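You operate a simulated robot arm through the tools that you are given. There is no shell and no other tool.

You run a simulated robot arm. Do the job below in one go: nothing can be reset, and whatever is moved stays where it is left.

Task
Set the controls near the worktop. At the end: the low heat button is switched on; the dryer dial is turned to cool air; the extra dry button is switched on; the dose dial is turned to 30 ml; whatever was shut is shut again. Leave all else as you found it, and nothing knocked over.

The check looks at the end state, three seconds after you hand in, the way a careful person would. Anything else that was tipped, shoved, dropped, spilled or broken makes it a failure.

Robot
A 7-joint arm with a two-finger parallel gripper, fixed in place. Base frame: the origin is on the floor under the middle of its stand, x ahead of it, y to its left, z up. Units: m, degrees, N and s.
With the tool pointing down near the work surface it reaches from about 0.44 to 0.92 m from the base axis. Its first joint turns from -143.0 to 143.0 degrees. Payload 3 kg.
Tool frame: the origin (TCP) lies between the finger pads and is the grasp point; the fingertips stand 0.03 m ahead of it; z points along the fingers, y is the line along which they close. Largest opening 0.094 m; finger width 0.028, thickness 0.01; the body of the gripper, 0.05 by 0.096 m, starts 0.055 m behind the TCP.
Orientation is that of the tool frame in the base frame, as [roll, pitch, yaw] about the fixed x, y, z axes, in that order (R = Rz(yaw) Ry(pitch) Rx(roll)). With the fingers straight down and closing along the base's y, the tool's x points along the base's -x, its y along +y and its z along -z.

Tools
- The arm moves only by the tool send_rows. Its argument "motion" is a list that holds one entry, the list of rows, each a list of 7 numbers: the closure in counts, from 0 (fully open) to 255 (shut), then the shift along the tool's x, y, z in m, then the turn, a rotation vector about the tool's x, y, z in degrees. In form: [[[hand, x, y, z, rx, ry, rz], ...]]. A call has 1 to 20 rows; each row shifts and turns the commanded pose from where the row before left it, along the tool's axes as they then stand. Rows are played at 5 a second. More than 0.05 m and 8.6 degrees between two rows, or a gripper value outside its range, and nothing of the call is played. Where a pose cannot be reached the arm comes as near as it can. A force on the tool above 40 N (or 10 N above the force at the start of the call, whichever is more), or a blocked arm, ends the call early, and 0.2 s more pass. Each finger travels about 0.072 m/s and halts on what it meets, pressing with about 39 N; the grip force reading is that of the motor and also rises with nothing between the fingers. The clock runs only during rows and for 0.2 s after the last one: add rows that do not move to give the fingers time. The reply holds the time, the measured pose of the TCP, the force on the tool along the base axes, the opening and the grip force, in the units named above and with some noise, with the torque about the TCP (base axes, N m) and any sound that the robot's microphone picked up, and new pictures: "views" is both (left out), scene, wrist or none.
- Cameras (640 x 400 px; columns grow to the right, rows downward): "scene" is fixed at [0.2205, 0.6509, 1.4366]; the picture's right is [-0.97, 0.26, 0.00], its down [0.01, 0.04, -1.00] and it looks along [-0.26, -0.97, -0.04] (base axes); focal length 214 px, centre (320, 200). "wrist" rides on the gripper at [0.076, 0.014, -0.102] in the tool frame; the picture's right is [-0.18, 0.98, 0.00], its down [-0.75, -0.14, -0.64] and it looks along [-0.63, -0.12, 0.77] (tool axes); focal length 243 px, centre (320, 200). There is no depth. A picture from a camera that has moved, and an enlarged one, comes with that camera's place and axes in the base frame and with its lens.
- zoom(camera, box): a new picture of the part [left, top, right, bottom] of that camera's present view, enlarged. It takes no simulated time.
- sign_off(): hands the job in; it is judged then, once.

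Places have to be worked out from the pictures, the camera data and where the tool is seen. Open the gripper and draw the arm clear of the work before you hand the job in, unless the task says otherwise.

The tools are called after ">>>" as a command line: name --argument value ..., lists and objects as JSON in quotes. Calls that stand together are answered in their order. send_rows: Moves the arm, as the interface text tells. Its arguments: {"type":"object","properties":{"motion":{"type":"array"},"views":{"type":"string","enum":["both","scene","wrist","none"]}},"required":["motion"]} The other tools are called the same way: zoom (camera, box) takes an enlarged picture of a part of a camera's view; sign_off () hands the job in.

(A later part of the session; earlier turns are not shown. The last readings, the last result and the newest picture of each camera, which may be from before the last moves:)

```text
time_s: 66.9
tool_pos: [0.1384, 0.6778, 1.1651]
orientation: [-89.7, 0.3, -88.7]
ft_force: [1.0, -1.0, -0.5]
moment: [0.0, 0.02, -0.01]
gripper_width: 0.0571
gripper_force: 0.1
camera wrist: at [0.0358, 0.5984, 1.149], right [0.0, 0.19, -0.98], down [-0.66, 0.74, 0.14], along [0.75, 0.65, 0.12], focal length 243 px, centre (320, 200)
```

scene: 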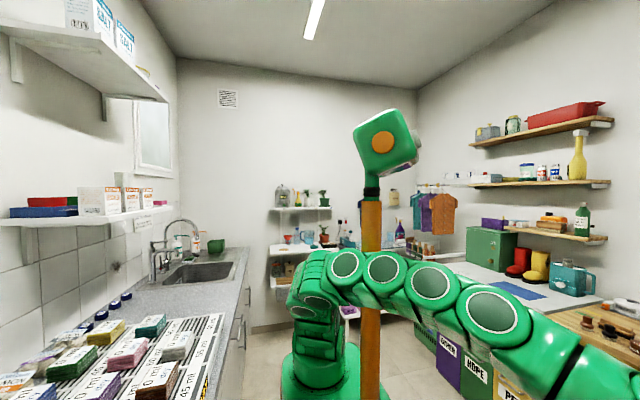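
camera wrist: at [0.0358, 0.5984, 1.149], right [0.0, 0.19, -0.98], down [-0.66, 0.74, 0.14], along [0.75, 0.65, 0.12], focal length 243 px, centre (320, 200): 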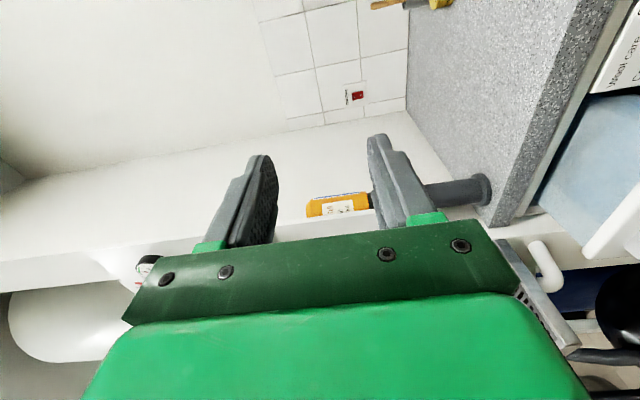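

Recovered cleanly. I'll descend with this orientation at x≈0.12, well in front of the open drawer, and check tracking partway.

>>> send_rows --motion '[[[100, 0, 0.04, -0.006, 0, 0, 0], [100, 0, 0.04, -0.006, 0, 0, 0], [100, 0, 0.04, -0.006, 0, 0, 0], [100, 0, 0.04, 0, 0, 0, 0], [100, 0, 0.04, 0, 0, 0, 0], [100, 0, 0, 0, 0, 0, 0]]]' --views "wrist"

```text
time_s: 68.3
tool_pos: [0.1232, 0.6761, 0.9643]
orientation: [-89.8, 0.2, -88.9]
ft_force: [0.2, -0.4, 0.0]
moment: [0.01, 0.02, -0.03]
gripper_width: 0.0571
gripper_force: 0.1
camera wrist: at [0.0203, 0.5978, 0.9488], right [0.0, 0.19, -0.98], down [-0.66, 0.74, 0.14], along [0.75, 0.65, 0.12], focal length 243 px, centre (320, 200)
```

wrist: 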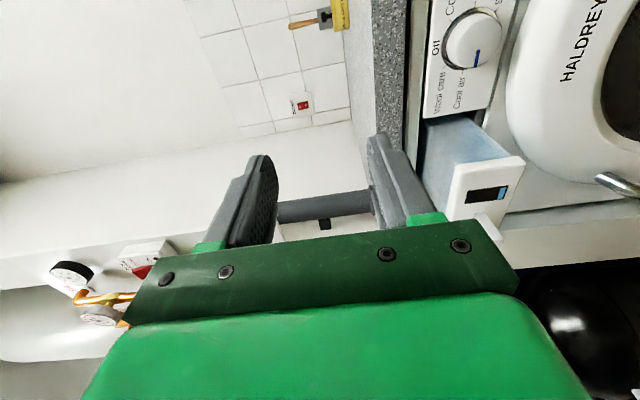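

Tracking well. Continuing down to ledge height, then left in front of the drawer.

>>> send_rows --motion '[[[100, 0, 0.04, 0, 0, 0, 0], [100, 0, 0.04, 0, 0, 0, 0], [100, 0, 0.04, 0, 0, 0, 0], [100, 0, 0.04, 0, 0, 0, 0], [100, 0, 0.012, 0, 0, 0, 0], [100, -0.03, 0, -0.005, 0, 0, 0], [100, -0.03, 0, -0.005, 0, 0, 0], [100, -0.03, 0, 0, 0, 0, 0], [100, 0, 0, 0, 0, 0, 0]]]' --views "wrist"

```text
time_s: 70.3
tool_pos: [0.1123, 0.7663, 0.7915]
orientation: [-89.9, 0.3, -89.0]
ft_force: [-0.2, 0.0, -0.4]
moment: [-0.02, 0.0, 0.02]
gripper_width: 0.0572
gripper_force: 0.0
camera wrist: at [0.0092, 0.6881, 0.776], right [0.0, 0.19, -0.98], down [-0.66, 0.74, 0.14], along [0.75, 0.65, 0.12], focal length 243 px, centre (320, 200)
```

wrist: 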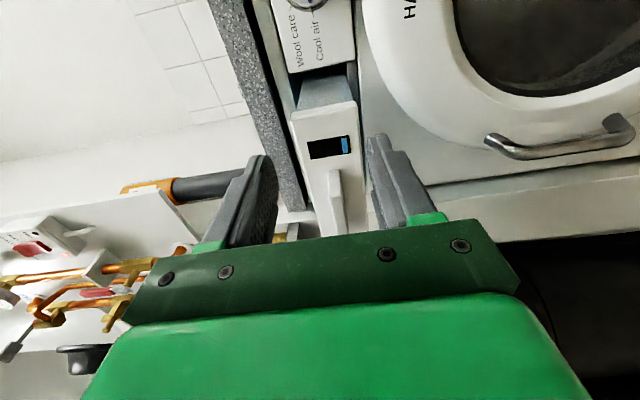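

At ledge height in front of the drawer. I'll test the outward yaw one small step at a time here, where it worked before.

>>> send_rows --motion '[[[100, 0, 0, 0, 0, -5, 0], [100, 0, 0, 0, 0, 0, 0]]]' --views "none"

```text
time_s: 70.9
tool_pos: [0.1121, 0.7668, 0.7915]
orientation: [-89.8, 0.1, -83.7]
ft_force: [-0.2, 0.9, -1.1]
moment: [0.01, -0.01, 0.02]
gripper_width: 0.0571
gripper_force: 0.1
```

It followed accurately, so I'll continue the yaw in small steps.

>>> send_rows --motion '[[[100, 0, 0, 0, 0, -6, 0], [100, 0, 0, 0, 0, -6, 0], [100, 0, 0, 0, 0, -6, 0], [100, 0, 0, 0, 0, -6, 0], [100, 0, 0, 0, 0, 0, 0]]]' --views "wrist"

```text
time_s: 72.1
tool_pos: [0.1115, 0.7659, 0.7931]
orientation: [-89.7, 0.1, -59.8]
ft_force: [0.6, -0.1, -0.2]
moment: [0.01, -0.03, 0.02]
gripper_width: 0.0573
gripper_force: 0.1
camera wrist: at [0.0604, 0.6493, 0.7766], right [-0.09, 0.16, -0.98], down [-0.93, 0.33, 0.14], along [0.35, 0.93, 0.12], focal length 243 px, centre (320, 200)
```

wrist: 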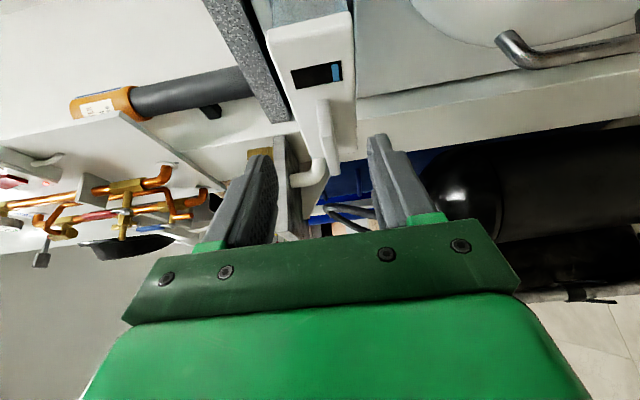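

The yaw is in place. I'll go back to the exact grasp spot on the ledge at (0.196, 0.850, 0.792).

>>> send_rows --motion '[[[100, -0.0305, 0.0005, 0, 0, 0, 0], [100, 0, 0, 0.03, 0, 0, 0], [100, 0, 0, 0.03, 0, 0, 0], [100, 0, 0, 0.03, 0, 0, 0], [100, 0, 0, 0.0255, 0, 0, 0], [100, 0, 0, 0, 0, 0, 0]]]' --views "wrist"

>>> zoom --camera "wrist" --box '[220, 40, 440, 260]'

```text
time_s: 73.5
tool_pos: [0.1973, 0.8516, 0.7922]
orientation: [-89.7, 0.0, -59.9]
ft_force: [-0.2, -0.1, -0.1]
moment: [0.02, 0.01, -0.01]
gripper_width: 0.0572
gripper_force: 0.1
camera wrist: at [0.1462, 0.734, 0.7768], right [-0.09, 0.16, -0.98], down [-0.93, 0.33, 0.14], along [0.35, 0.93, 0.12], focal length 243 px, centre (320, 200)
```

wrist: 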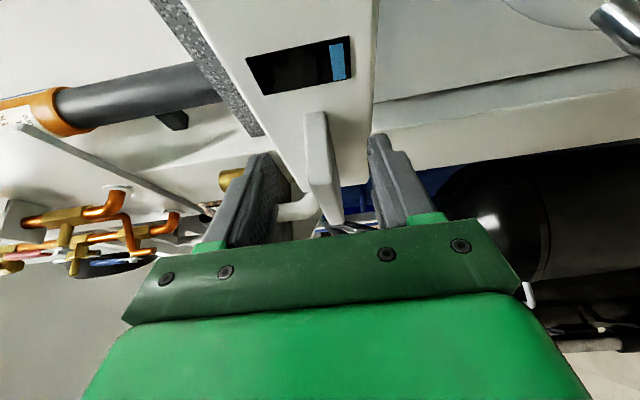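

```text
1.82 times, centred on (330, 150) of wrist
camera zoom: at [0.1462, 0.734, 0.7768], right [-0.09, 0.16, -0.98], down [-0.93, 0.33, 0.14], along [0.35, 0.93, 0.12], focal length 441 px, centre (302, 291)
```

zoom: 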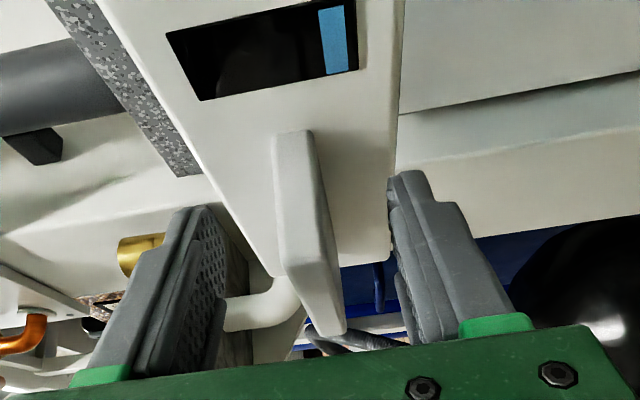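

Same alignment as before. I'll close on the ledge and slide the drawer back in, slowly.

>>> send_rows --motion '[[[180, 0, 0, 0, 0, 0, 0], [255, 0, 0, 0, 0, 0, 0], [255, 0, 0, 0, 0, 0, 0], [255, 0, 0, 0, 0, 0, 0], [255, 0.005, 0, 0.00865, 0, 0, 0], [255, 0.005, 0, 0.00865, 0, 0, 0], [255, 0.005, 0, 0.00865, 0, 0, 0], [255, 0.005, 0, 0.00865, 0, 0, 0], [255, 0.005, 0, 0.00865, 0, 0, 0], [255, 0.005, 0, 0.00865, 0, 0, 0], [255, 0.005, 0, 0.00865, 0, 0, 0], [255, 0.005, 0, 0.00865, 0, 0, 0], [255, 0.005, 0, 0.00865, 0, 0, 0], [255, 0.005, 0, 0.00865, 0, 0, 0], [255, 0.005, 0, 0.00865, 0, 0, 0], [255, 0, 0, 0, 0, 0, 0]]]' --views "wrist"

```text
time_s: 76.9
tool_pos: [0.3076, 0.8522, 0.7904]
orientation: [-89.8, 0.0, -59.9]
ft_force: [1.0, -0.3, -0.3]
moment: [-0.25, 0.33, 0.04]
gripper_width: 0.0138
gripper_force: 39.0
camera wrist: at [0.2558, 0.7345, 0.7756], right [-0.09, 0.16, -0.98], down [-0.93, 0.33, 0.14], along [0.35, 0.93, 0.12], focal length 243 px, centre (320, 200)
```

wrist: 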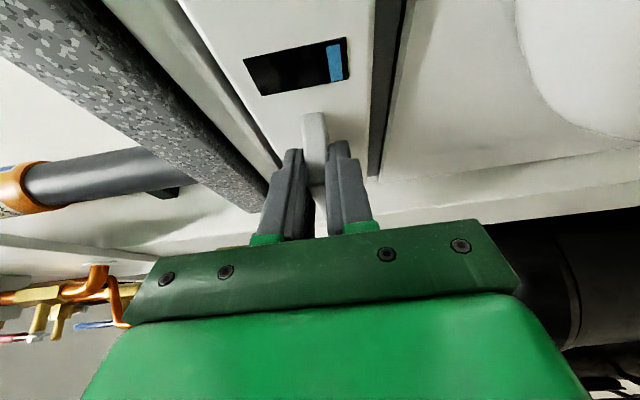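

About 1 cm remains. I'll push the last bit in 2 mm steps to feel the stop.

>>> send_rows --motion '[[[255, 0.002, 0, 0.0035, 0, 0, 0], [255, 0.002, 0, 0.0035, 0, 0, 0], [255, 0.001, 0, 0.00173, 0, 0, 0], [255, 0.001, 0, 0.00173, 0, 0, 0], [255, 0, 0, 0, 0, 0, 0]]]' --views "wrist"

```text
time_s: 78.1
tool_pos: [0.3198, 0.8516, 0.7917]
orientation: [-89.8, 0.0, -59.9]
ft_force: [0.5, 0.0, -1.0]
moment: [-0.11, 0.57, -0.04]
gripper_width: 0.0139
gripper_force: 39.4
camera wrist: at [0.2677, 0.7342, 0.7765], right [-0.09, 0.16, -0.98], down [-0.93, 0.33, 0.14], along [0.35, 0.93, 0.12], focal length 243 px, centre (320, 200)
```

wrist: 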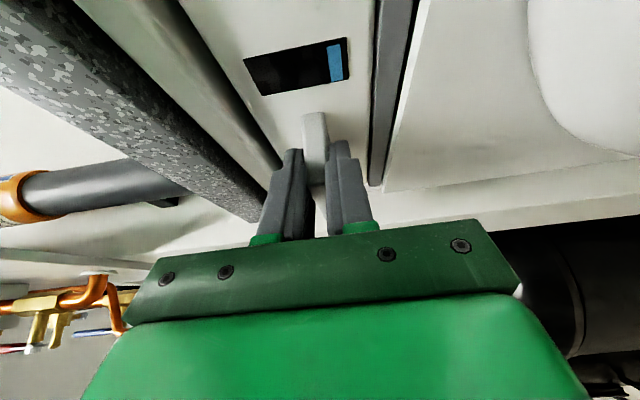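

Still no stop felt at x=0.3198, so I'll push a few more millimetres in 1 mm steps.

>>> send_rows --motion '[[[255, 0.0005, 0, 0.00087, 0, 0, 0], [255, 0.0005, 0, 0.00087, 0, 0, 0], [255, 0, 0, 0, 0, 0, 0]]]' --views "wrist"

```text
time_s: 78.9
tool_pos: [0.3223, 0.8513, 0.7924]
orientation: [-89.8, 0.0, -59.8]
ft_force: [-0.1, 1.0, -0.1]
moment: [-0.16, 0.52, 0.04]
gripper_width: 0.0138
gripper_force: 38.5
camera wrist: at [0.2697, 0.7343, 0.7764], right [-0.09, 0.16, -0.98], down [-0.93, 0.33, 0.14], along [0.35, 0.93, 0.12], focal length 243 px, centre (320, 200)
```

wrist: 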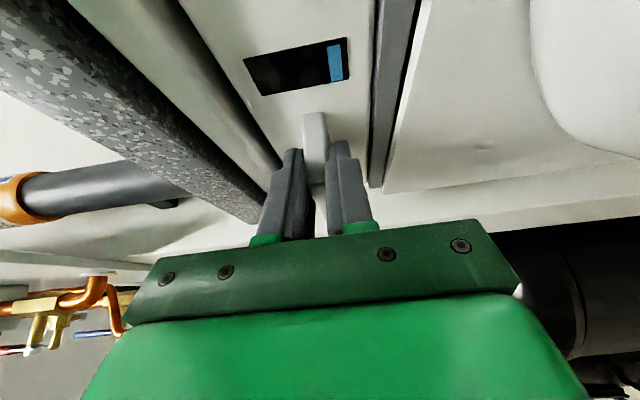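

No resistance yet. Two more 1 mm steps to find the end stop.

>>> send_rows --motion '[[[255, 0.0005, 0, 0.00087, 0, 0, 0], [255, 0, 0, 0, 0, 0, 0], [255, 0.0005, 0, 0.00087, 0, 0, 0], [255, 0, 0, 0, 0, 0, 0]]]' --views "wrist"

>>> zoom --camera "wrist" --box '[220, 40, 440, 260]'

```text
time_s: 79.9
tool_pos: [0.3241, 0.8521, 0.7926]
orientation: [-89.7, 0.0, -59.8]
ft_force: [-0.2, 0.7, -1.1]
moment: [-0.15, 0.64, 0.05]
gripper_width: 0.0137
gripper_force: 39.2
camera wrist: at [0.2713, 0.734, 0.7767], right [-0.09, 0.16, -0.98], down [-0.93, 0.33, 0.14], along [0.35, 0.93, 0.12], focal length 243 px, centre (320, 200)
```

wrist: 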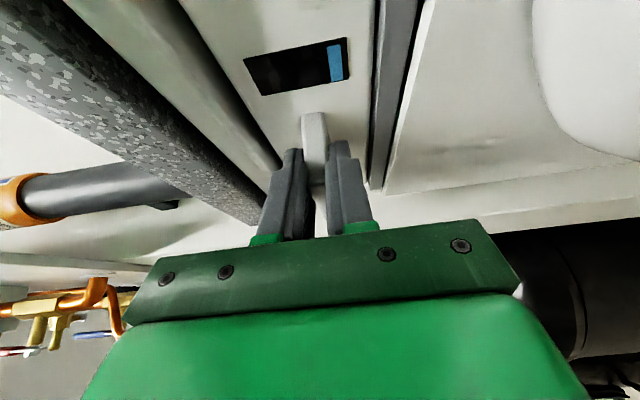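

```text
1.82 times, centred on (330, 150) of wrist
camera zoom: at [0.2713, 0.734, 0.7767], right [-0.09, 0.16, -0.98], down [-0.93, 0.33, 0.14], along [0.35, 0.93, 0.12], focal length 441 px, centre (302, 291)
```

zoom: 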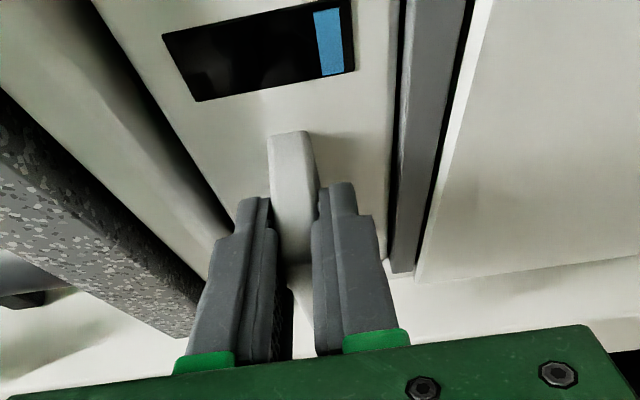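

The drawer appears to have travelled a few millimetres past where I first gripped it, without meeting a stop. I'll release and back off to my earlier viewing pose to compare its flushness.

>>> send_rows --motion '[[[120, 0, 0, 0, 0, 0, 0], [80, 0, 0, 0, 0, 0, 0], [80, 0, 0, 0, 0, 0, 0], [80, 0, 0, -0.02, 0, 0, 0], [80, 0, 0, -0.03, 0, 0, 0], [80, 0, 0, -0.029, 0, 0, 0], [80, 0, 0, 0, 0, 0, 0]]]' --views "wrist"

>>> zoom --camera "wrist" --box '[220, 20, 440, 240]'

```text
time_s: 81.5
tool_pos: [0.2566, 0.8125, 0.7932]
orientation: [-89.8, 0.0, -59.9]
ft_force: [0.1, -0.2, 0.9]
moment: [-0.01, 0.0, 0.01]
gripper_width: 0.0643
gripper_force: 0.0
camera wrist: at [0.2041, 0.6945, 0.7766], right [-0.09, 0.16, -0.98], down [-0.93, 0.33, 0.14], along [0.35, 0.93, 0.12], focal length 243 px, centre (320, 200)
```

wrist: 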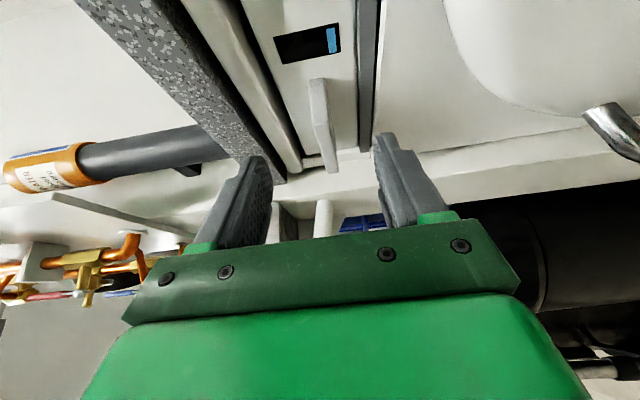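

```text
1.82 times, centred on (330, 130) of wrist
camera zoom: at [0.2041, 0.6945, 0.7766], right [-0.09, 0.16, -0.98], down [-0.93, 0.33, 0.14], along [0.35, 0.93, 0.12], focal length 441 px, centre (302, 327)
```

zoom: 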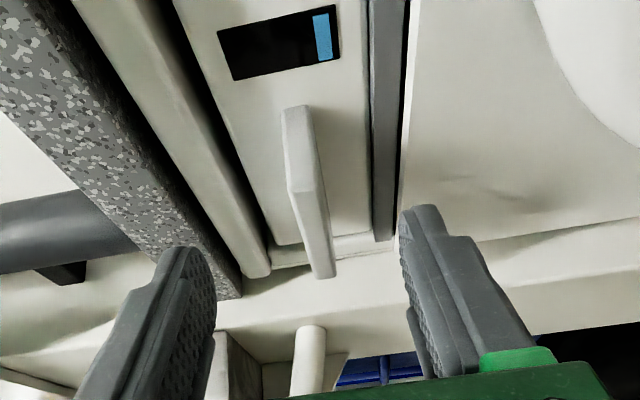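

By triangulation it is now about 2–4 mm deeper than found, which is within my uncertainty. I'll back off, undo the yaw and compare from the same viewpoint I used before touching it.

>>> send_rows --motion '[[[80, 0, 0.001, -0.04, 0, 0, 0], [100, 0, 0.002, -0.038, 0, 0, 0], [100, 0, 0.002, 0, 0, 6, 0], [100, 0, 0, 0, 0, 6, 0], [100, 0, 0, 0, 0, 6, 0], [100, 0, 0, 0, 0, 6, 0], [100, 0, 0, 0, 0, 6, 0], [100, 0, 0, 0, 0, 0, 0]]]' --views "wrist"

>>> zoom --camera "wrist" --box '[220, 0, 440, 240]'

```text
time_s: 83.3
tool_pos: [0.1867, 0.7732, 0.787]
orientation: [-89.8, 0.2, -89.8]
ft_force: [0.1, -0.6, 0.4]
moment: [-0.03, -0.02, 0.01]
gripper_width: 0.0571
gripper_force: 0.0
camera wrist: at [0.0836, 0.696, 0.7707], right [0.0, 0.19, -0.98], down [-0.64, 0.75, 0.14], along [0.77, 0.63, 0.12], focal length 243 px, centre (320, 200)
```

wrist: 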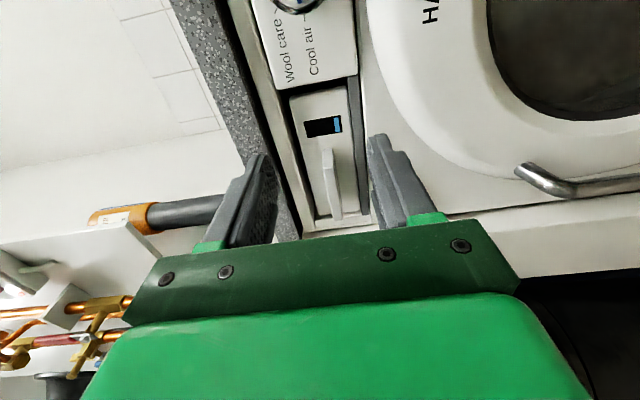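

```text
1.67 times, centred on (330, 120) of wrist
camera zoom: at [0.0836, 0.696, 0.7707], right [0.0, 0.19, -0.98], down [-0.64, 0.75, 0.14], along [0.77, 0.63, 0.12], focal length 404 px, centre (303, 333)
```

zoom: 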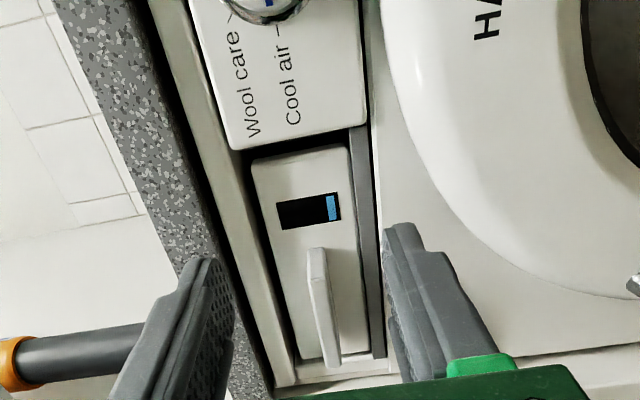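

The gaps around the drawer match the original view to within about 1 mm, so it's shut. Next is the dispenser: I'll return along known poses, right and back, then roll the tool to level.

>>> send_rows --motion '[[[100, 0.025, 0, -0.03, 0, 0, 0], [100, 0.035, 0, -0.03, 0, 0, 0], [100, 0.04, 0, 0, 0, 0, 0], [100, 0, 0, 0, 0, 0, 8], [100, 0, 0, 0, 0, 0, 8], [100, 0, 0, 0, 0, 0, 8], [100, 0, 0, 0, 0, 0, 8], [100, 0, 0, 0, 0, 0, 8], [100, 0, 0, 0, 0, 0, 8], [100, 0, 0, 0, 0, 0, 8], [100, 0, 0, 0, 0, 0, 8], [100, 0, 0, 0, 0, 0, 8], [100, 0, 0, 0, 0, 0, 8], [100, 0, 0, 0, 0, 0, 8], [100, 0, 0, 0, 0, 0, 2], [100, 0, 0, 0, 0, 0, 0]]]' --views "wrist"

>>> zoom --camera "wrist" --box '[60, 20, 600, 220]'

```text
time_s: 86.7
tool_pos: [0.1277, 0.672, 0.7878]
orientation: [43.1, 89.7, 43.3]
ft_force: [0.3, 0.2, -0.7]
moment: [0.0, 0.01, -0.04]
gripper_width: 0.0574
gripper_force: 0.1
camera wrist: at [0.0242, 0.6868, 0.7093], right [0.0, 0.98, 0.19], down [-0.64, -0.15, 0.75], along [0.76, -0.12, 0.63], focal length 243 px, centre (320, 200)
```

wrist: 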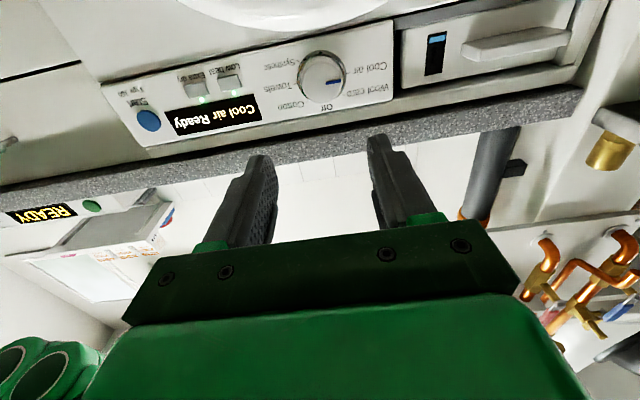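

```text
1.19 times, centred on (330, 120) of wrist
camera zoom: at [0.0242, 0.6868, 0.7093], right [0.0, 0.98, 0.19], down [-0.64, -0.15, 0.75], along [0.76, -0.12, 0.63], focal length 288 px, centre (308, 295)
```

zoom: 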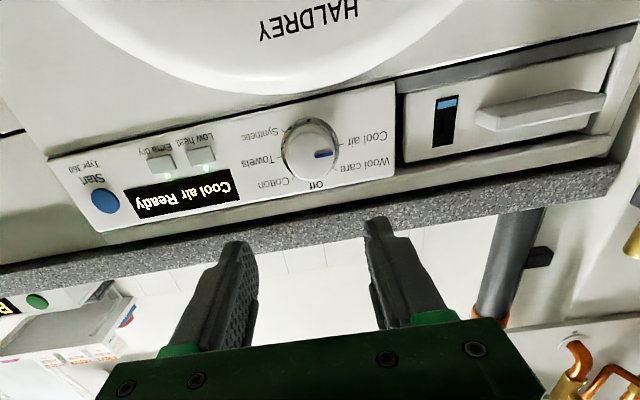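

Everything on the dryer is right: Cool air, both lamps lit and the drawer shut. Now I'll pitch down slightly and rise above the worktop to look at the dispenser.

>>> send_rows --motion '[[[100, 0, 0, -0.03, 0, 8, 0], [100, 0, 0, -0.03, 0, 8, 0], [100, 0, 0, 0, 0, 8, 0], [100, 0, 0, 0, 0, 2, 0], [100, -0.036, 0, -0.0175, 0, 0, 0], [100, -0.036, 0, -0.0175, 0, 0, 0], [100, -0.036, 0, -0.0175, 0, 0, 0], [100, -0.036, 0, -0.0175, 0, 0, 0], [100, -0.036, 0, -0.0175, 0, 0, 0], [100, -0.036, 0, -0.0175, 0, 0, 0], [100, -0.036, 0, -0.0175, 0, 0, 0], [100, -0.036, 0, -0.0175, 0, 0, 0], [100, -0.036, 0, -0.0175, 0, 0, 0], [100, -0.036, 0, -0.0175, 0, 0, 0], [100, 0, 0, 0, 0, 0, 0]]]'

```text
time_s: 89.9
tool_pos: [0.0676, 0.6698, 1.1888]
orientation: [179.6, 64.1, 179.9]
ft_force: [0.4, -0.4, 0.2]
moment: [0.03, 0.0, 0.02]
gripper_width: 0.0572
gripper_force: 0.0
camera wrist: at [-0.0592, 0.6845, 1.1648], right [0.08, 0.98, 0.17], down [-0.25, -0.14, 0.96], along [0.97, -0.12, 0.23], focal length 243 px, centre (320, 200)
```

scene: 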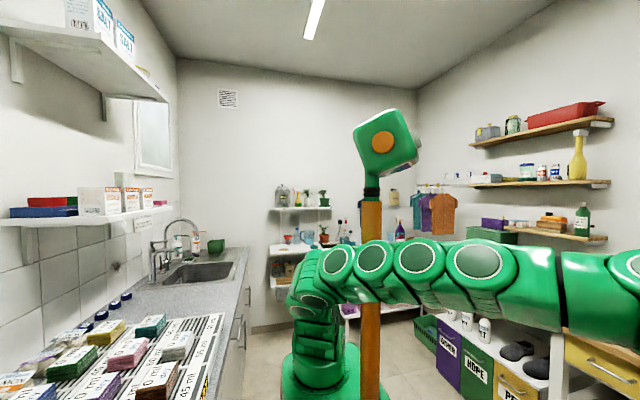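
wrist: 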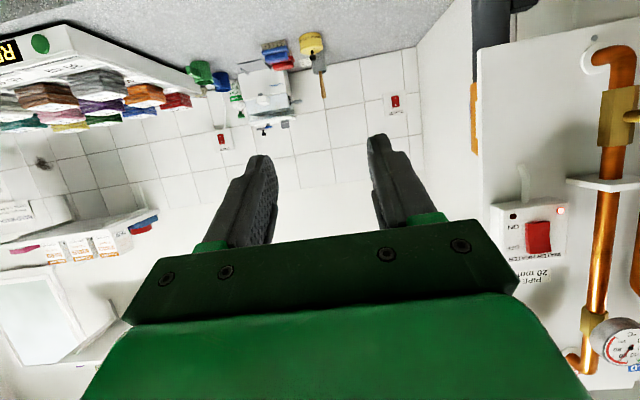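

The dispenser is near (0.67, 0.50, 1.0). I'll zoom on it from here.

>>> zoom --camera "wrist" --box '[180, 20, 340, 140]'

>>> zoom --camera "wrist" --box '[230, 60, 300, 140]'

```text
3.33 times, centred on (260, 80) of wrist
camera zoom: at [-0.0592, 0.6845, 1.1648], right [0.08, 0.98, 0.17], down [-0.25, -0.14, 0.96], along [0.97, -0.12, 0.23], focal length 809 px, centre (520, 600)
```

zoom: 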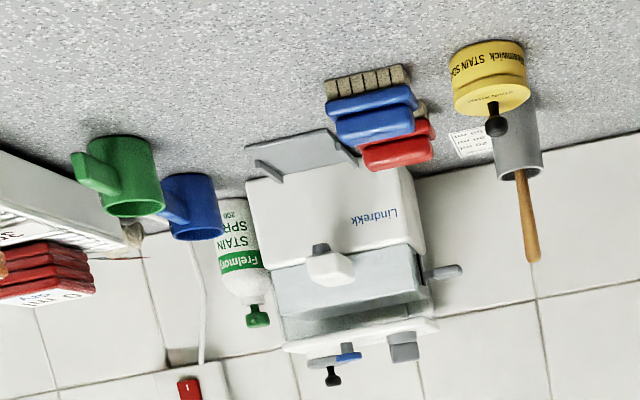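

```text
5.00 times, centred on (265, 100) of wrist
camera zoom: at [-0.0592, 0.6845, 1.1648], right [0.08, 0.98, 0.17], down [-0.25, -0.14, 0.96], along [0.97, -0.12, 0.23], focal length 1213 px, centre (595, 700)
```

zoom: 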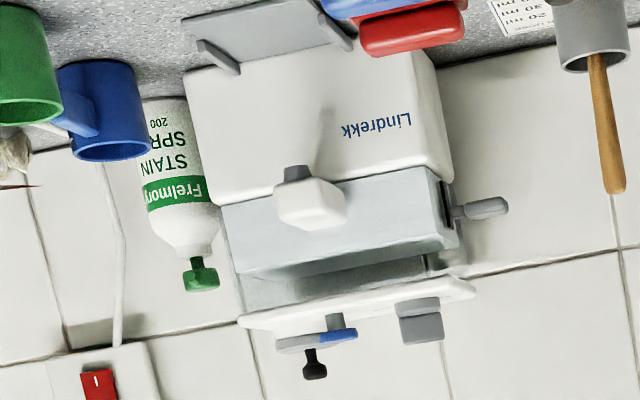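

It's a dispenser with a side lever and small controls on top, so I need a closer look. I'll tilt the camera down and move forward over the worktop at a safe height.

>>> send_rows --motion '[[[100, 0, 0, 0, 0, 8, 0], [100, 0, 0, 0, 0, 8, 0], [100, 0, 0, 0, 0, 8, 0], [100, 0, 0, 0, 0, 8, 0], [100, 0, 0, 0, 0, 8, 0], [100, 0, 0, 0, 0, 4, 0], [100, -0.0361, -0.018, 0.0142, 0, 0, 0], [100, -0.0361, -0.018, 0.0142, 0, 0, 0], [100, -0.0361, -0.018, 0.0142, 0, 0, 0], [100, -0.0361, -0.018, 0.0142, 0, 0, 0], [100, -0.0361, -0.018, 0.0142, 0, 0, 0], [100, 0, 0, 0, 0, 0, 0]]]'

>>> zoom --camera "wrist" --box '[200, 100, 400, 230]'

```text
time_s: 92.5
tool_pos: [0.2626, 0.5807, 1.1864]
orientation: [179.9, 20.2, -179.9]
ft_force: [0.6, 0.0, -0.3]
moment: [0.01, 0.02, 0.02]
gripper_width: 0.0572
gripper_force: 0.0
camera wrist: at [0.1535, 0.5938, 1.2552], right [0.17, 0.98, 0.07], down [0.49, -0.14, 0.86], along [0.86, -0.12, -0.5], focal length 243 px, centre (320, 200)
```

scene: 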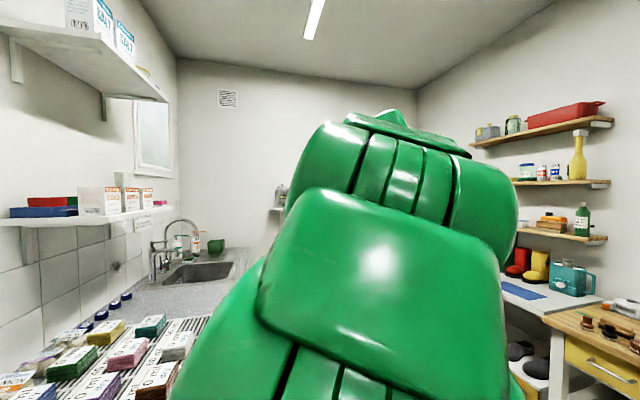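
wrist: 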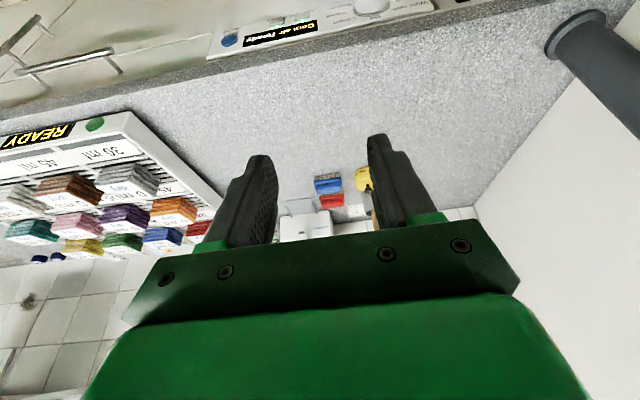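

```text
3.08 times, centred on (300, 165) of wrist
camera zoom: at [0.1535, 0.5938, 1.2552], right [0.17, 0.98, 0.07], down [0.49, -0.14, 0.86], along [0.86, -0.12, -0.5], focal length 746 px, centre (382, 308)
```

zoom: 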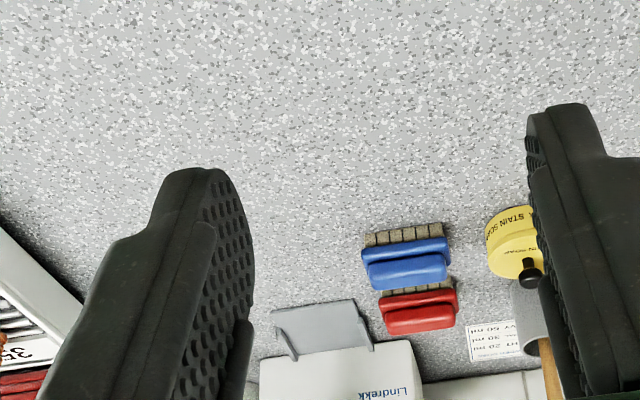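

The device is hidden behind the gripper body at this tilt. I'll pitch up 24° and come a bit closer, which keeps it in the open part of the view.

>>> send_rows --motion '[[[100, 0, 0, 0, 0, -8, 0], [100, 0, 0, 0, 0, -8, 0], [100, 0, 0, 0, 0, -8, 0], [100, -0.0323, -0.015, 0.0135, 0, 0, 0], [100, -0.0323, -0.015, 0.0135, 0, 0, 0], [100, -0.0323, -0.015, 0.0135, 0, 0, 0], [100, -0.0323, -0.015, 0.0135, 0, 0, 0], [100, -0.0323, -0.015, 0.0135, 0, 0, 0], [100, 0, 0, 0, 0, 0, 0]]]' --views "wrist"

>>> zoom --camera "wrist" --box '[200, 60, 400, 190]'

```text
time_s: 94.5
tool_pos: [0.4426, 0.5008, 1.2389]
orientation: [179.6, 42.5, 178.6]
ft_force: [0.6, -0.3, -0.2]
moment: [0.02, 0.02, 0.02]
gripper_width: 0.0573
gripper_force: 0.0
camera wrist: at [0.3158, 0.5181, 1.2621], right [0.15, 0.98, 0.13], down [0.12, -0.15, 0.98], along [0.98, -0.14, -0.14], focal length 243 px, centre (320, 200)
```

wrist: 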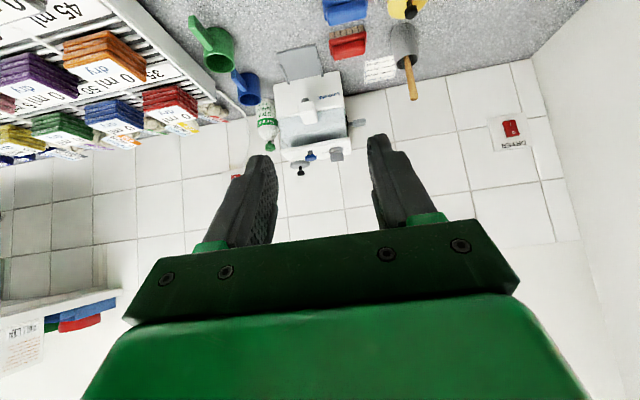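

```text
3.08 times, centred on (300, 125) of wrist
camera zoom: at [0.3158, 0.5181, 1.2621], right [0.15, 0.98, 0.13], down [0.12, -0.15, 0.98], along [0.98, -0.14, -0.14], focal length 746 px, centre (382, 431)
```

zoom: 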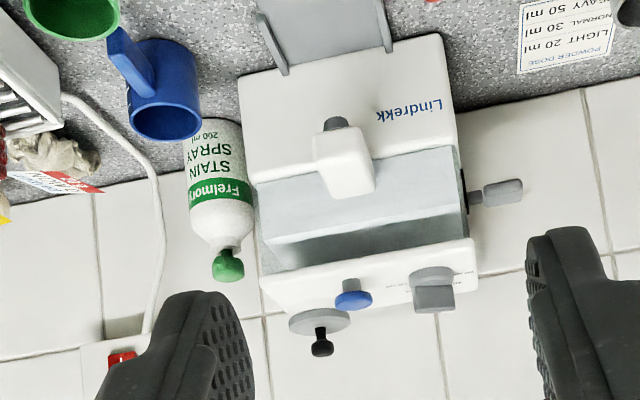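

The card nearby reads "Powder dose: light 20, normal 30, heavy 50 ml", and the dispenser has several controls on its top plate. I'll zoom in tighter on those.

>>> zoom --camera "wrist" --box '[275, 130, 355, 180]'

>>> zoom --camera "wrist" --box '[270, 60, 370, 135]'

```text
8.00 times, centred on (315, 155) of wrist
camera zoom: at [0.3158, 0.5181, 1.2621], right [0.15, 0.98, 0.13], down [0.12, -0.15, 0.98], along [0.98, -0.14, -0.14], focal length 1941 px, centre (360, 560)
```

zoom: 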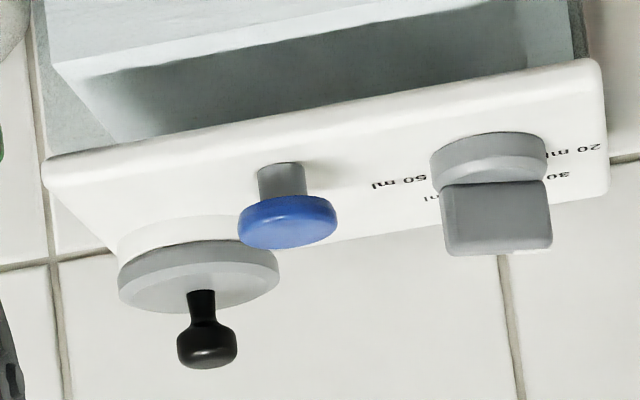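

```text
5.33 times, centred on (320, 98) of wrist
camera zoom: at [0.3158, 0.5181, 1.2621], right [0.15, 0.98, 0.13], down [0.12, -0.15, 0.98], along [0.98, -0.14, -0.14], focal length 1294 px, centre (320, 747)
```

zoom: 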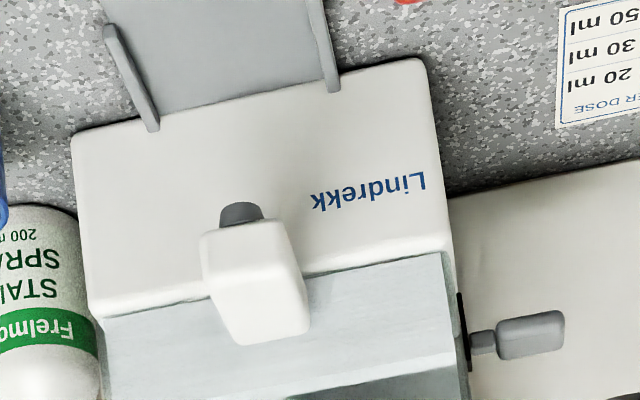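

The grey knob with a bar grip on the top plate is the dose dial, marked 20/30/…/50 ml, at roughly (0.86, 0.49, 1.07). I'll move the camera closer to read where it points.

>>> send_rows --motion '[[[100, 0, 0, 0, 0, 0, 0], [100, -0.0222, 0, 0.0208, 0, 0, 0], [100, -0.0222, 0, 0.0208, 0, 0, 0], [100, -0.0222, 0, 0.0208, 0, 0, 0], [100, 0, 0, 0, 0, 0, 0]]]' --views "wrist"

>>> zoom --camera "wrist" --box '[270, 90, 370, 190]'

```text
time_s: 95.7
tool_pos: [0.5158, 0.5076, 1.252]
orientation: [180.0, 44.2, -179.9]
ft_force: [0.0, 0.6, -0.3]
moment: [0.0, 0.05, 0.04]
gripper_width: 0.0569
gripper_force: 0.0
camera wrist: at [0.3888, 0.5223, 1.2709], right [0.13, 0.98, 0.13], down [0.09, -0.14, 0.99], along [0.99, -0.12, -0.11], focal length 243 px, centre (320, 200)
```

wrist: 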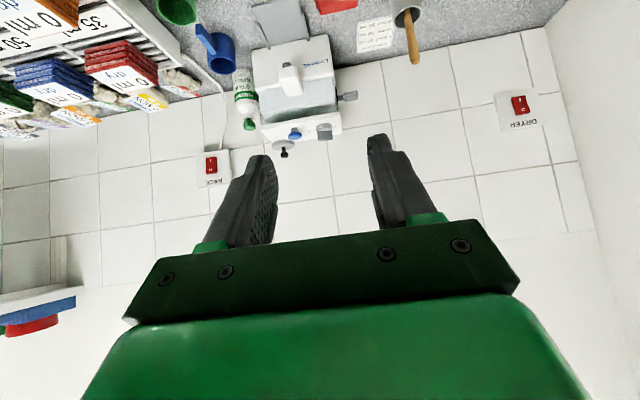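

```text
4.00 times, centred on (320, 140) of wrist
camera zoom: at [0.3888, 0.5223, 1.2709], right [0.13, 0.98, 0.13], down [0.09, -0.14, 0.99], along [0.99, -0.12, -0.11], focal length 970 px, centre (320, 440)
```

zoom: 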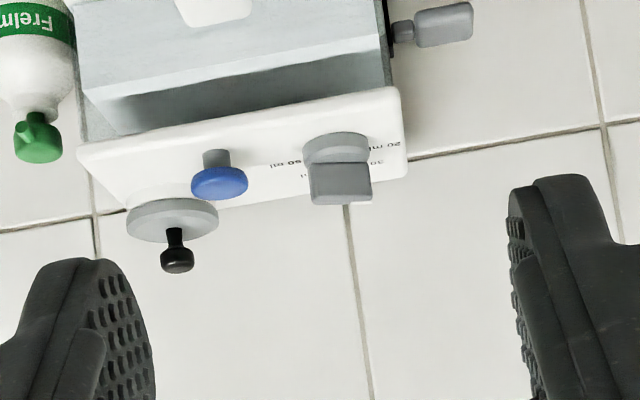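

I need to see the dial from above. I'll back off, level the tool and roll it toward 180° so the camera sits on top looking down, checking partway.

>>> send_rows --motion '[[[100, 0.03, 0, -0.03, 0, -8, 0], [100, 0.03, 0, -0.03, 0, -8, 0], [100, 0, 0, -0.03, 0, -8, 0], [100, 0, 0, 0, 0, -8, 0], [100, 0, 0, 0, 0, -8, 0], [100, 0, 0, 0, 0, -5.8, 0], [100, 0, 0, 0, 0, 0, -8], [100, 0, 0, 0, 0, 0, -8], [100, 0, 0, 0, 0, 0, -8], [100, 0, 0, 0, 0, 0, -8], [100, 0, 0, 0, 0, 0, -8], [100, 0, 0, 0, 0, 0, 0]]]'

```text
time_s: 96.8
tool_pos: [0.5453, 0.4113, 1.1918]
orientation: [173.6, 63.3, 158.5]
ft_force: [0.6, -0.1, 0.2]
moment: [0.0, 0.02, -0.01]
gripper_width: 0.0571
gripper_force: 0.1
stopped in row 5: the arm was blocked; the commanded pose is now the measured one
camera wrist: at [0.4269, 0.46, 1.1685], right [0.34, 0.92, 0.21], down [-0.28, -0.12, 0.95], along [0.9, -0.39, 0.22], focal length 243 px, centre (320, 200)
```

scene: 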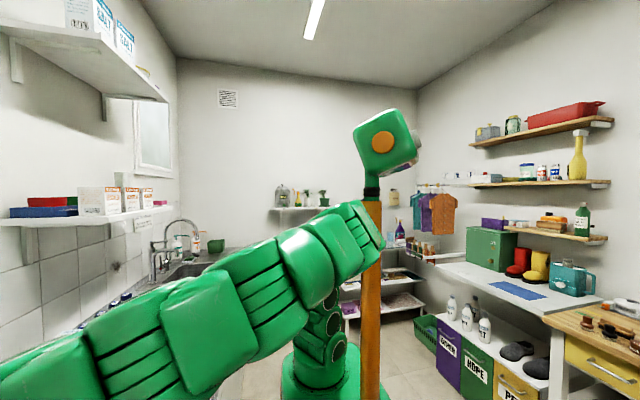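
wrist: 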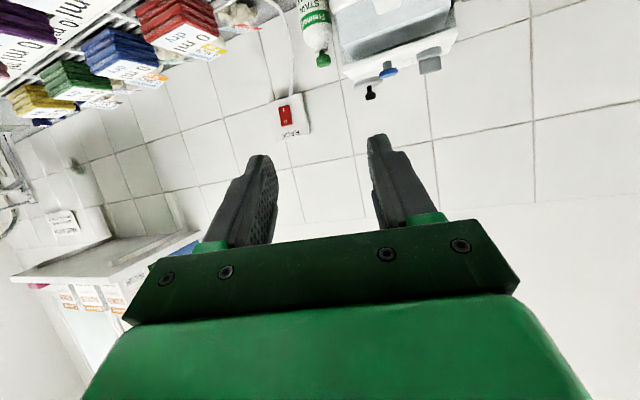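

The arm jammed again while levelling at that spot, with no contact force. That tilt isn't reachable so close in, so I'll undo the twist and return to the last good viewing pose.

>>> send_rows --motion '[[[100, 0, 0, 0, 0, 6, 0], [100, 0, 0, 0, 0, 6, 0], [100, 0, 0, 0, 0, 6, 0], [100, 0, 0, 0, 0, 0, 0]]]' --views "wrist"

```text
time_s: 97.8
tool_pos: [0.5404, 0.4128, 1.1969]
orientation: [175.6, 45.9, 161.6]
ft_force: [-0.4, -0.7, -0.9]
moment: [0.03, 0.0, 0.0]
gripper_width: 0.0572
gripper_force: 0.1
camera wrist: at [0.4205, 0.4598, 1.2129], right [0.38, 0.91, 0.19], down [0.01, -0.2, 0.98], along [0.93, -0.37, -0.08], focal length 243 px, centre (320, 200)
```

wrist: 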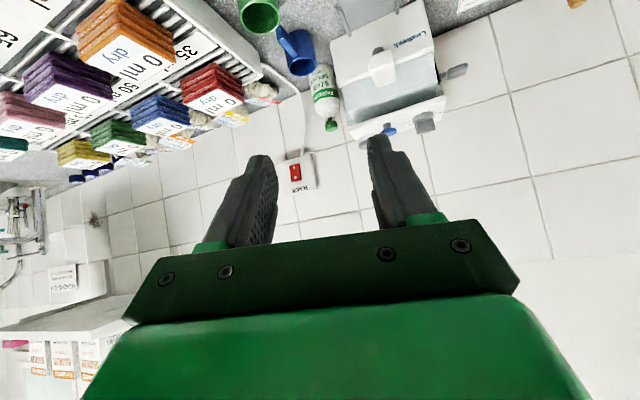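

That tracked well. I'll remove the remaining yaw and move back toward the good viewing position.

>>> send_rows --motion '[[[100, 0, 0, 0, -5, 0.4, -4.8], [100, 0, 0, 0, -5, 0.4, -4.8], [100, 0, 0, 0, 0, 0, 0], [100, -0.0067, 0.03, -0.02, 0, 0, 0], [100, -0.0067, 0.03, -0.02, 0, 0, 0], [100, 0, 0, 0, 0, 0, 0]]]'

```text
time_s: 99.2
tool_pos: [0.5233, 0.4727, 1.2372]
orientation: [175.6, 45.9, 175.4]
ft_force: [-0.1, -0.1, 0.2]
moment: [-0.01, 0.0, -0.02]
gripper_width: 0.0573
gripper_force: 0.0
camera wrist: at [0.395, 0.4887, 1.2534], right [0.15, 0.97, 0.19], down [0.06, -0.2, 0.98], along [0.99, -0.14, -0.09], focal length 243 px, centre (320, 200)
```

scene: 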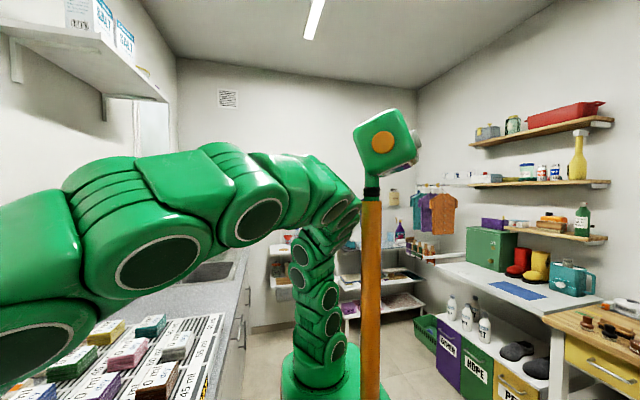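
wrist: 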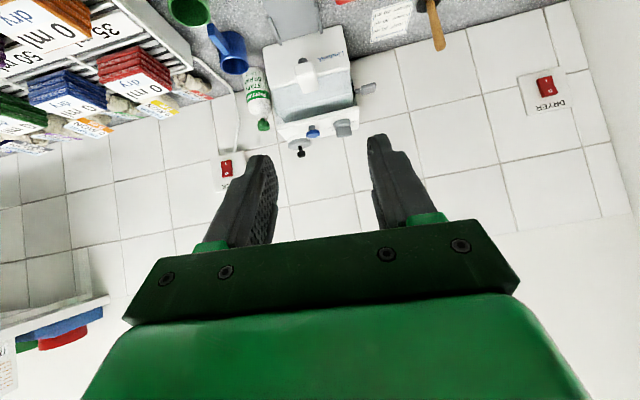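

The arm is now in a clean elbow-up posture. I'll step closer and higher toward the dispenser for a better downward view of the dial.

>>> send_rows --motion '[[[100, -0.045, -0.005, 0.005, 0, 0, 0], [100, -0.045, -0.005, 0.005, 0, 0, 0], [100, 0, 0, 0, 0, 0, 0]]]' --views "wrist"

>>> zoom --camera "wrist" --box '[270, 80, 370, 170]'

```text
time_s: 100.0
tool_pos: [0.5932, 0.4567, 1.2955]
orientation: [175.5, 45.9, 175.5]
ft_force: [-0.5, -0.3, -0.3]
moment: [-0.01, 0.05, 0.01]
gripper_width: 0.0572
gripper_force: 0.0
camera wrist: at [0.4655, 0.473, 1.3106], right [0.15, 0.97, 0.19], down [0.06, -0.2, 0.98], along [0.99, -0.14, -0.08], focal length 243 px, centre (320, 200)
```

wrist: 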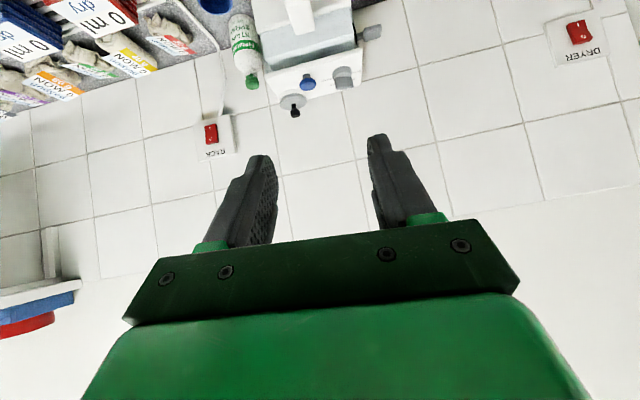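

```text
4.44 times, centred on (320, 125) of wrist
camera zoom: at [0.4655, 0.473, 1.3106], right [0.15, 0.97, 0.19], down [0.06, -0.2, 0.98], along [0.99, -0.14, -0.08], focal length 1078 px, centre (320, 533)
```

zoom: 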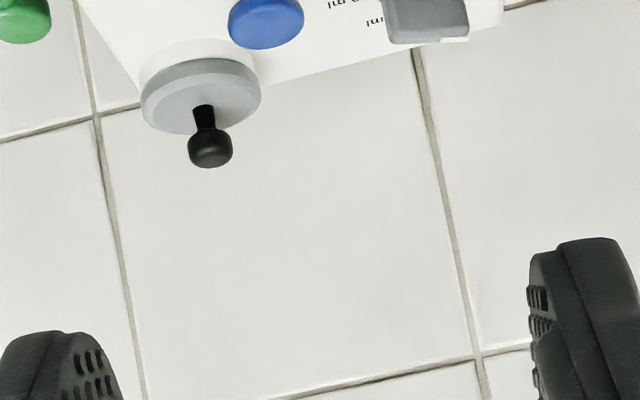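

Now the dial is seen more from above. I'll zoom on the plate itself.

>>> zoom --camera "wrist" --box '[270, 40, 370, 110]'

>>> zoom --camera "wrist" --box '[320, 55, 370, 95]'

```text
5.71 times, centred on (320, 75) of wrist
camera zoom: at [0.4655, 0.473, 1.3106], right [0.15, 0.97, 0.19], down [0.06, -0.2, 0.98], along [0.99, -0.14, -0.08], focal length 1386 px, centre (320, 914)
```

zoom: 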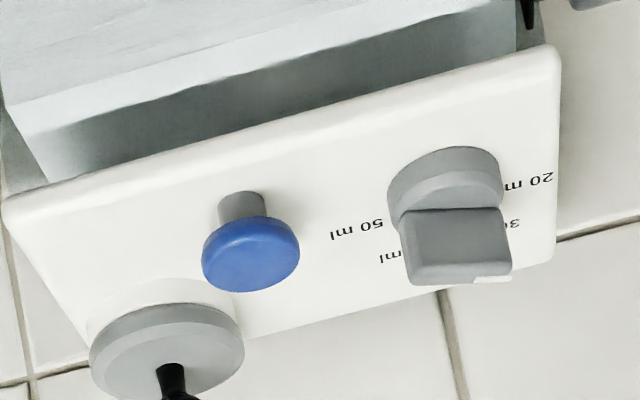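

```text
10.00 times, centred on (345, 75) of wrist
camera zoom: at [0.4655, 0.473, 1.3106], right [0.15, 0.97, 0.19], down [0.06, -0.2, 0.98], along [0.99, -0.14, -0.08], focal length 2426 px, centre (70, 1450)
```

zoom: 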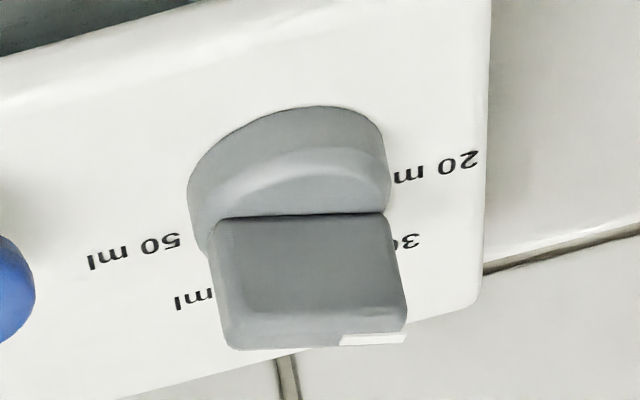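

The bar grip has a white pointer at its +y end, so the dial is at 20 ml; 30 ml is about 40° clockwise from above, toward the wall. I'll take a second view from further right to triangulate the dial precisely.

>>> send_rows --motion '[[[100, 0, -0.04, 0, 0, 0, 0], [100, -0.01, -0.04, 0.01, 0, 0, 0], [100, 0, 0, 0, 0, 0, 0]]]' --views "wrist"

>>> zoom --camera "wrist" --box '[350, 40, 420, 100]'

```text
time_s: 100.8
tool_pos: [0.6041, 0.3772, 1.2892]
orientation: [175.6, 46.0, 175.5]
ft_force: [0.2, 0.0, -0.1]
moment: [-0.01, 0.01, -0.01]
gripper_width: 0.0572
gripper_force: 0.0
camera wrist: at [0.4764, 0.394, 1.3048], right [0.15, 0.97, 0.19], down [0.06, -0.2, 0.98], along [0.99, -0.14, -0.08], focal length 243 px, centre (320, 200)
```

wrist: 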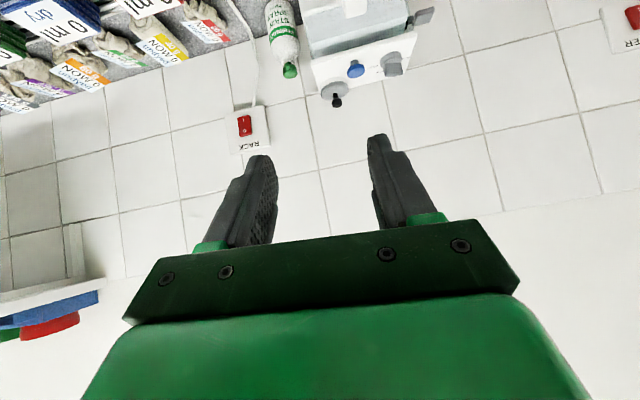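

```text
6.67 times, centred on (385, 70) of wrist
camera zoom: at [0.4764, 0.394, 1.3048], right [0.15, 0.97, 0.19], down [0.06, -0.2, 0.98], along [0.99, -0.14, -0.08], focal length 1618 px, centre (-113, 1067)
```

zoom: 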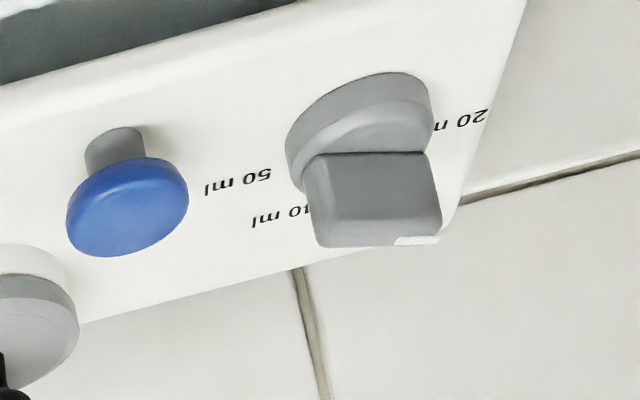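

The marks read 20, 30, 40, 50 ml. The bar is about 30 mm long, centred at (0.863, 0.4945), z 1.082–1.104, pointing at 20. I'll approach roughly along the radial line, first testing the heading change in small steps here in free air.

>>> send_rows --motion '[[[150, 0, 0, 0, -3.6, 0.3, -3.45], [150, 0, 0, 0, -3.6, 0.3, -3.45], [150, 0, 0, 0, 0, 0, 0]]]' --views "none"

```text
time_s: 101.6
tool_pos: [0.6039, 0.3774, 1.2903]
orientation: [175.5, 45.8, -174.6]
ft_force: [-0.2, 0.3, -0.6]
moment: [0.0, 0.0, 0.0]
gripper_width: 0.0387
gripper_force: 0.1
```

The heading followed exactly. Another 15° of heading, then I'll check.

>>> send_rows --motion '[[[200, 0, 0, 0, -3.6, 0.3, -3.45], [255, 0, 0, 0, -3.6, 0.3, -3.45], [255, 0, 0, 0, -3.6, 0.3, -3.45], [255, 0, 0, 0, 0, 0, 0]]]'

```text
time_s: 102.6
tool_pos: [0.6047, 0.378, 1.2901]
orientation: [175.3, 45.7, -159.7]
ft_force: [0.3, 0.4, 0.3]
moment: [0.02, 0.03, -0.01]
gripper_width: 0.0
gripper_force: 33.3
camera wrist: at [0.4818, 0.339, 1.3062], right [-0.27, 0.94, 0.19], down [0.14, -0.15, 0.98], along [0.95, 0.29, -0.09], focal length 243 px, centre (320, 200)
```

scene: 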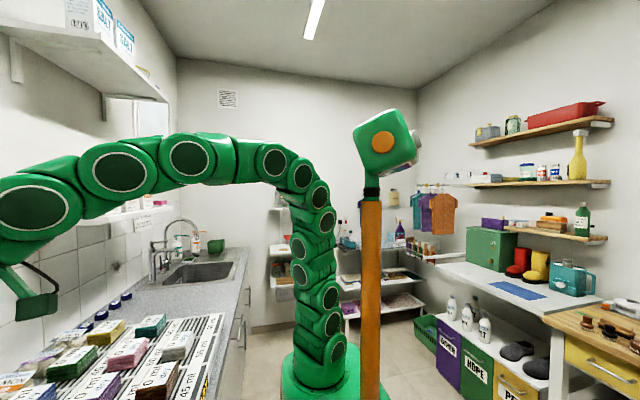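
wrist: 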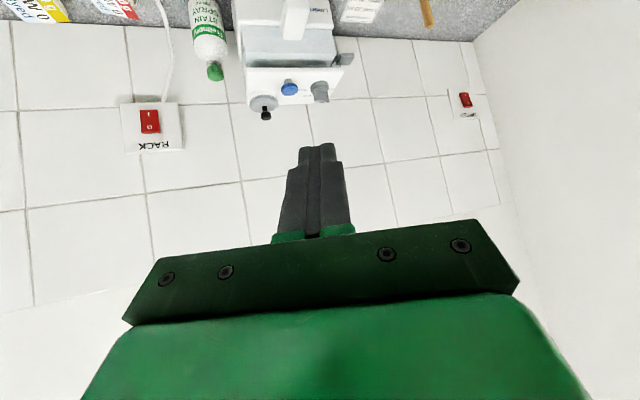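

The posture is good and the heading is about 26°. I'll zoom for a further triangulation of the dial.

>>> zoom --camera "wrist" --box '[280, 65, 350, 115]'

```text
8.00 times, centred on (315, 90) of wrist
camera zoom: at [0.4818, 0.339, 1.3062], right [-0.27, 0.94, 0.19], down [0.14, -0.15, 0.98], along [0.95, 0.29, -0.09], focal length 1941 px, centre (360, 1080)
```

zoom: 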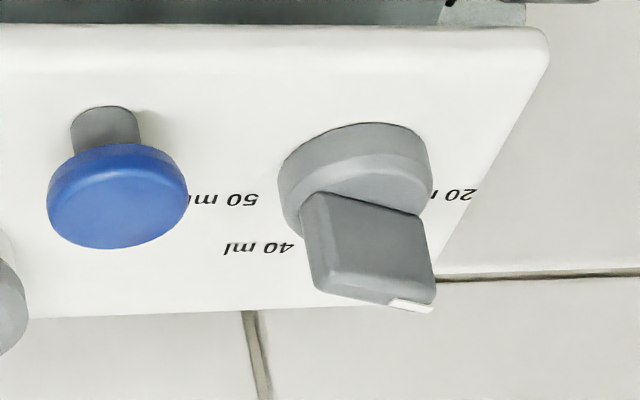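

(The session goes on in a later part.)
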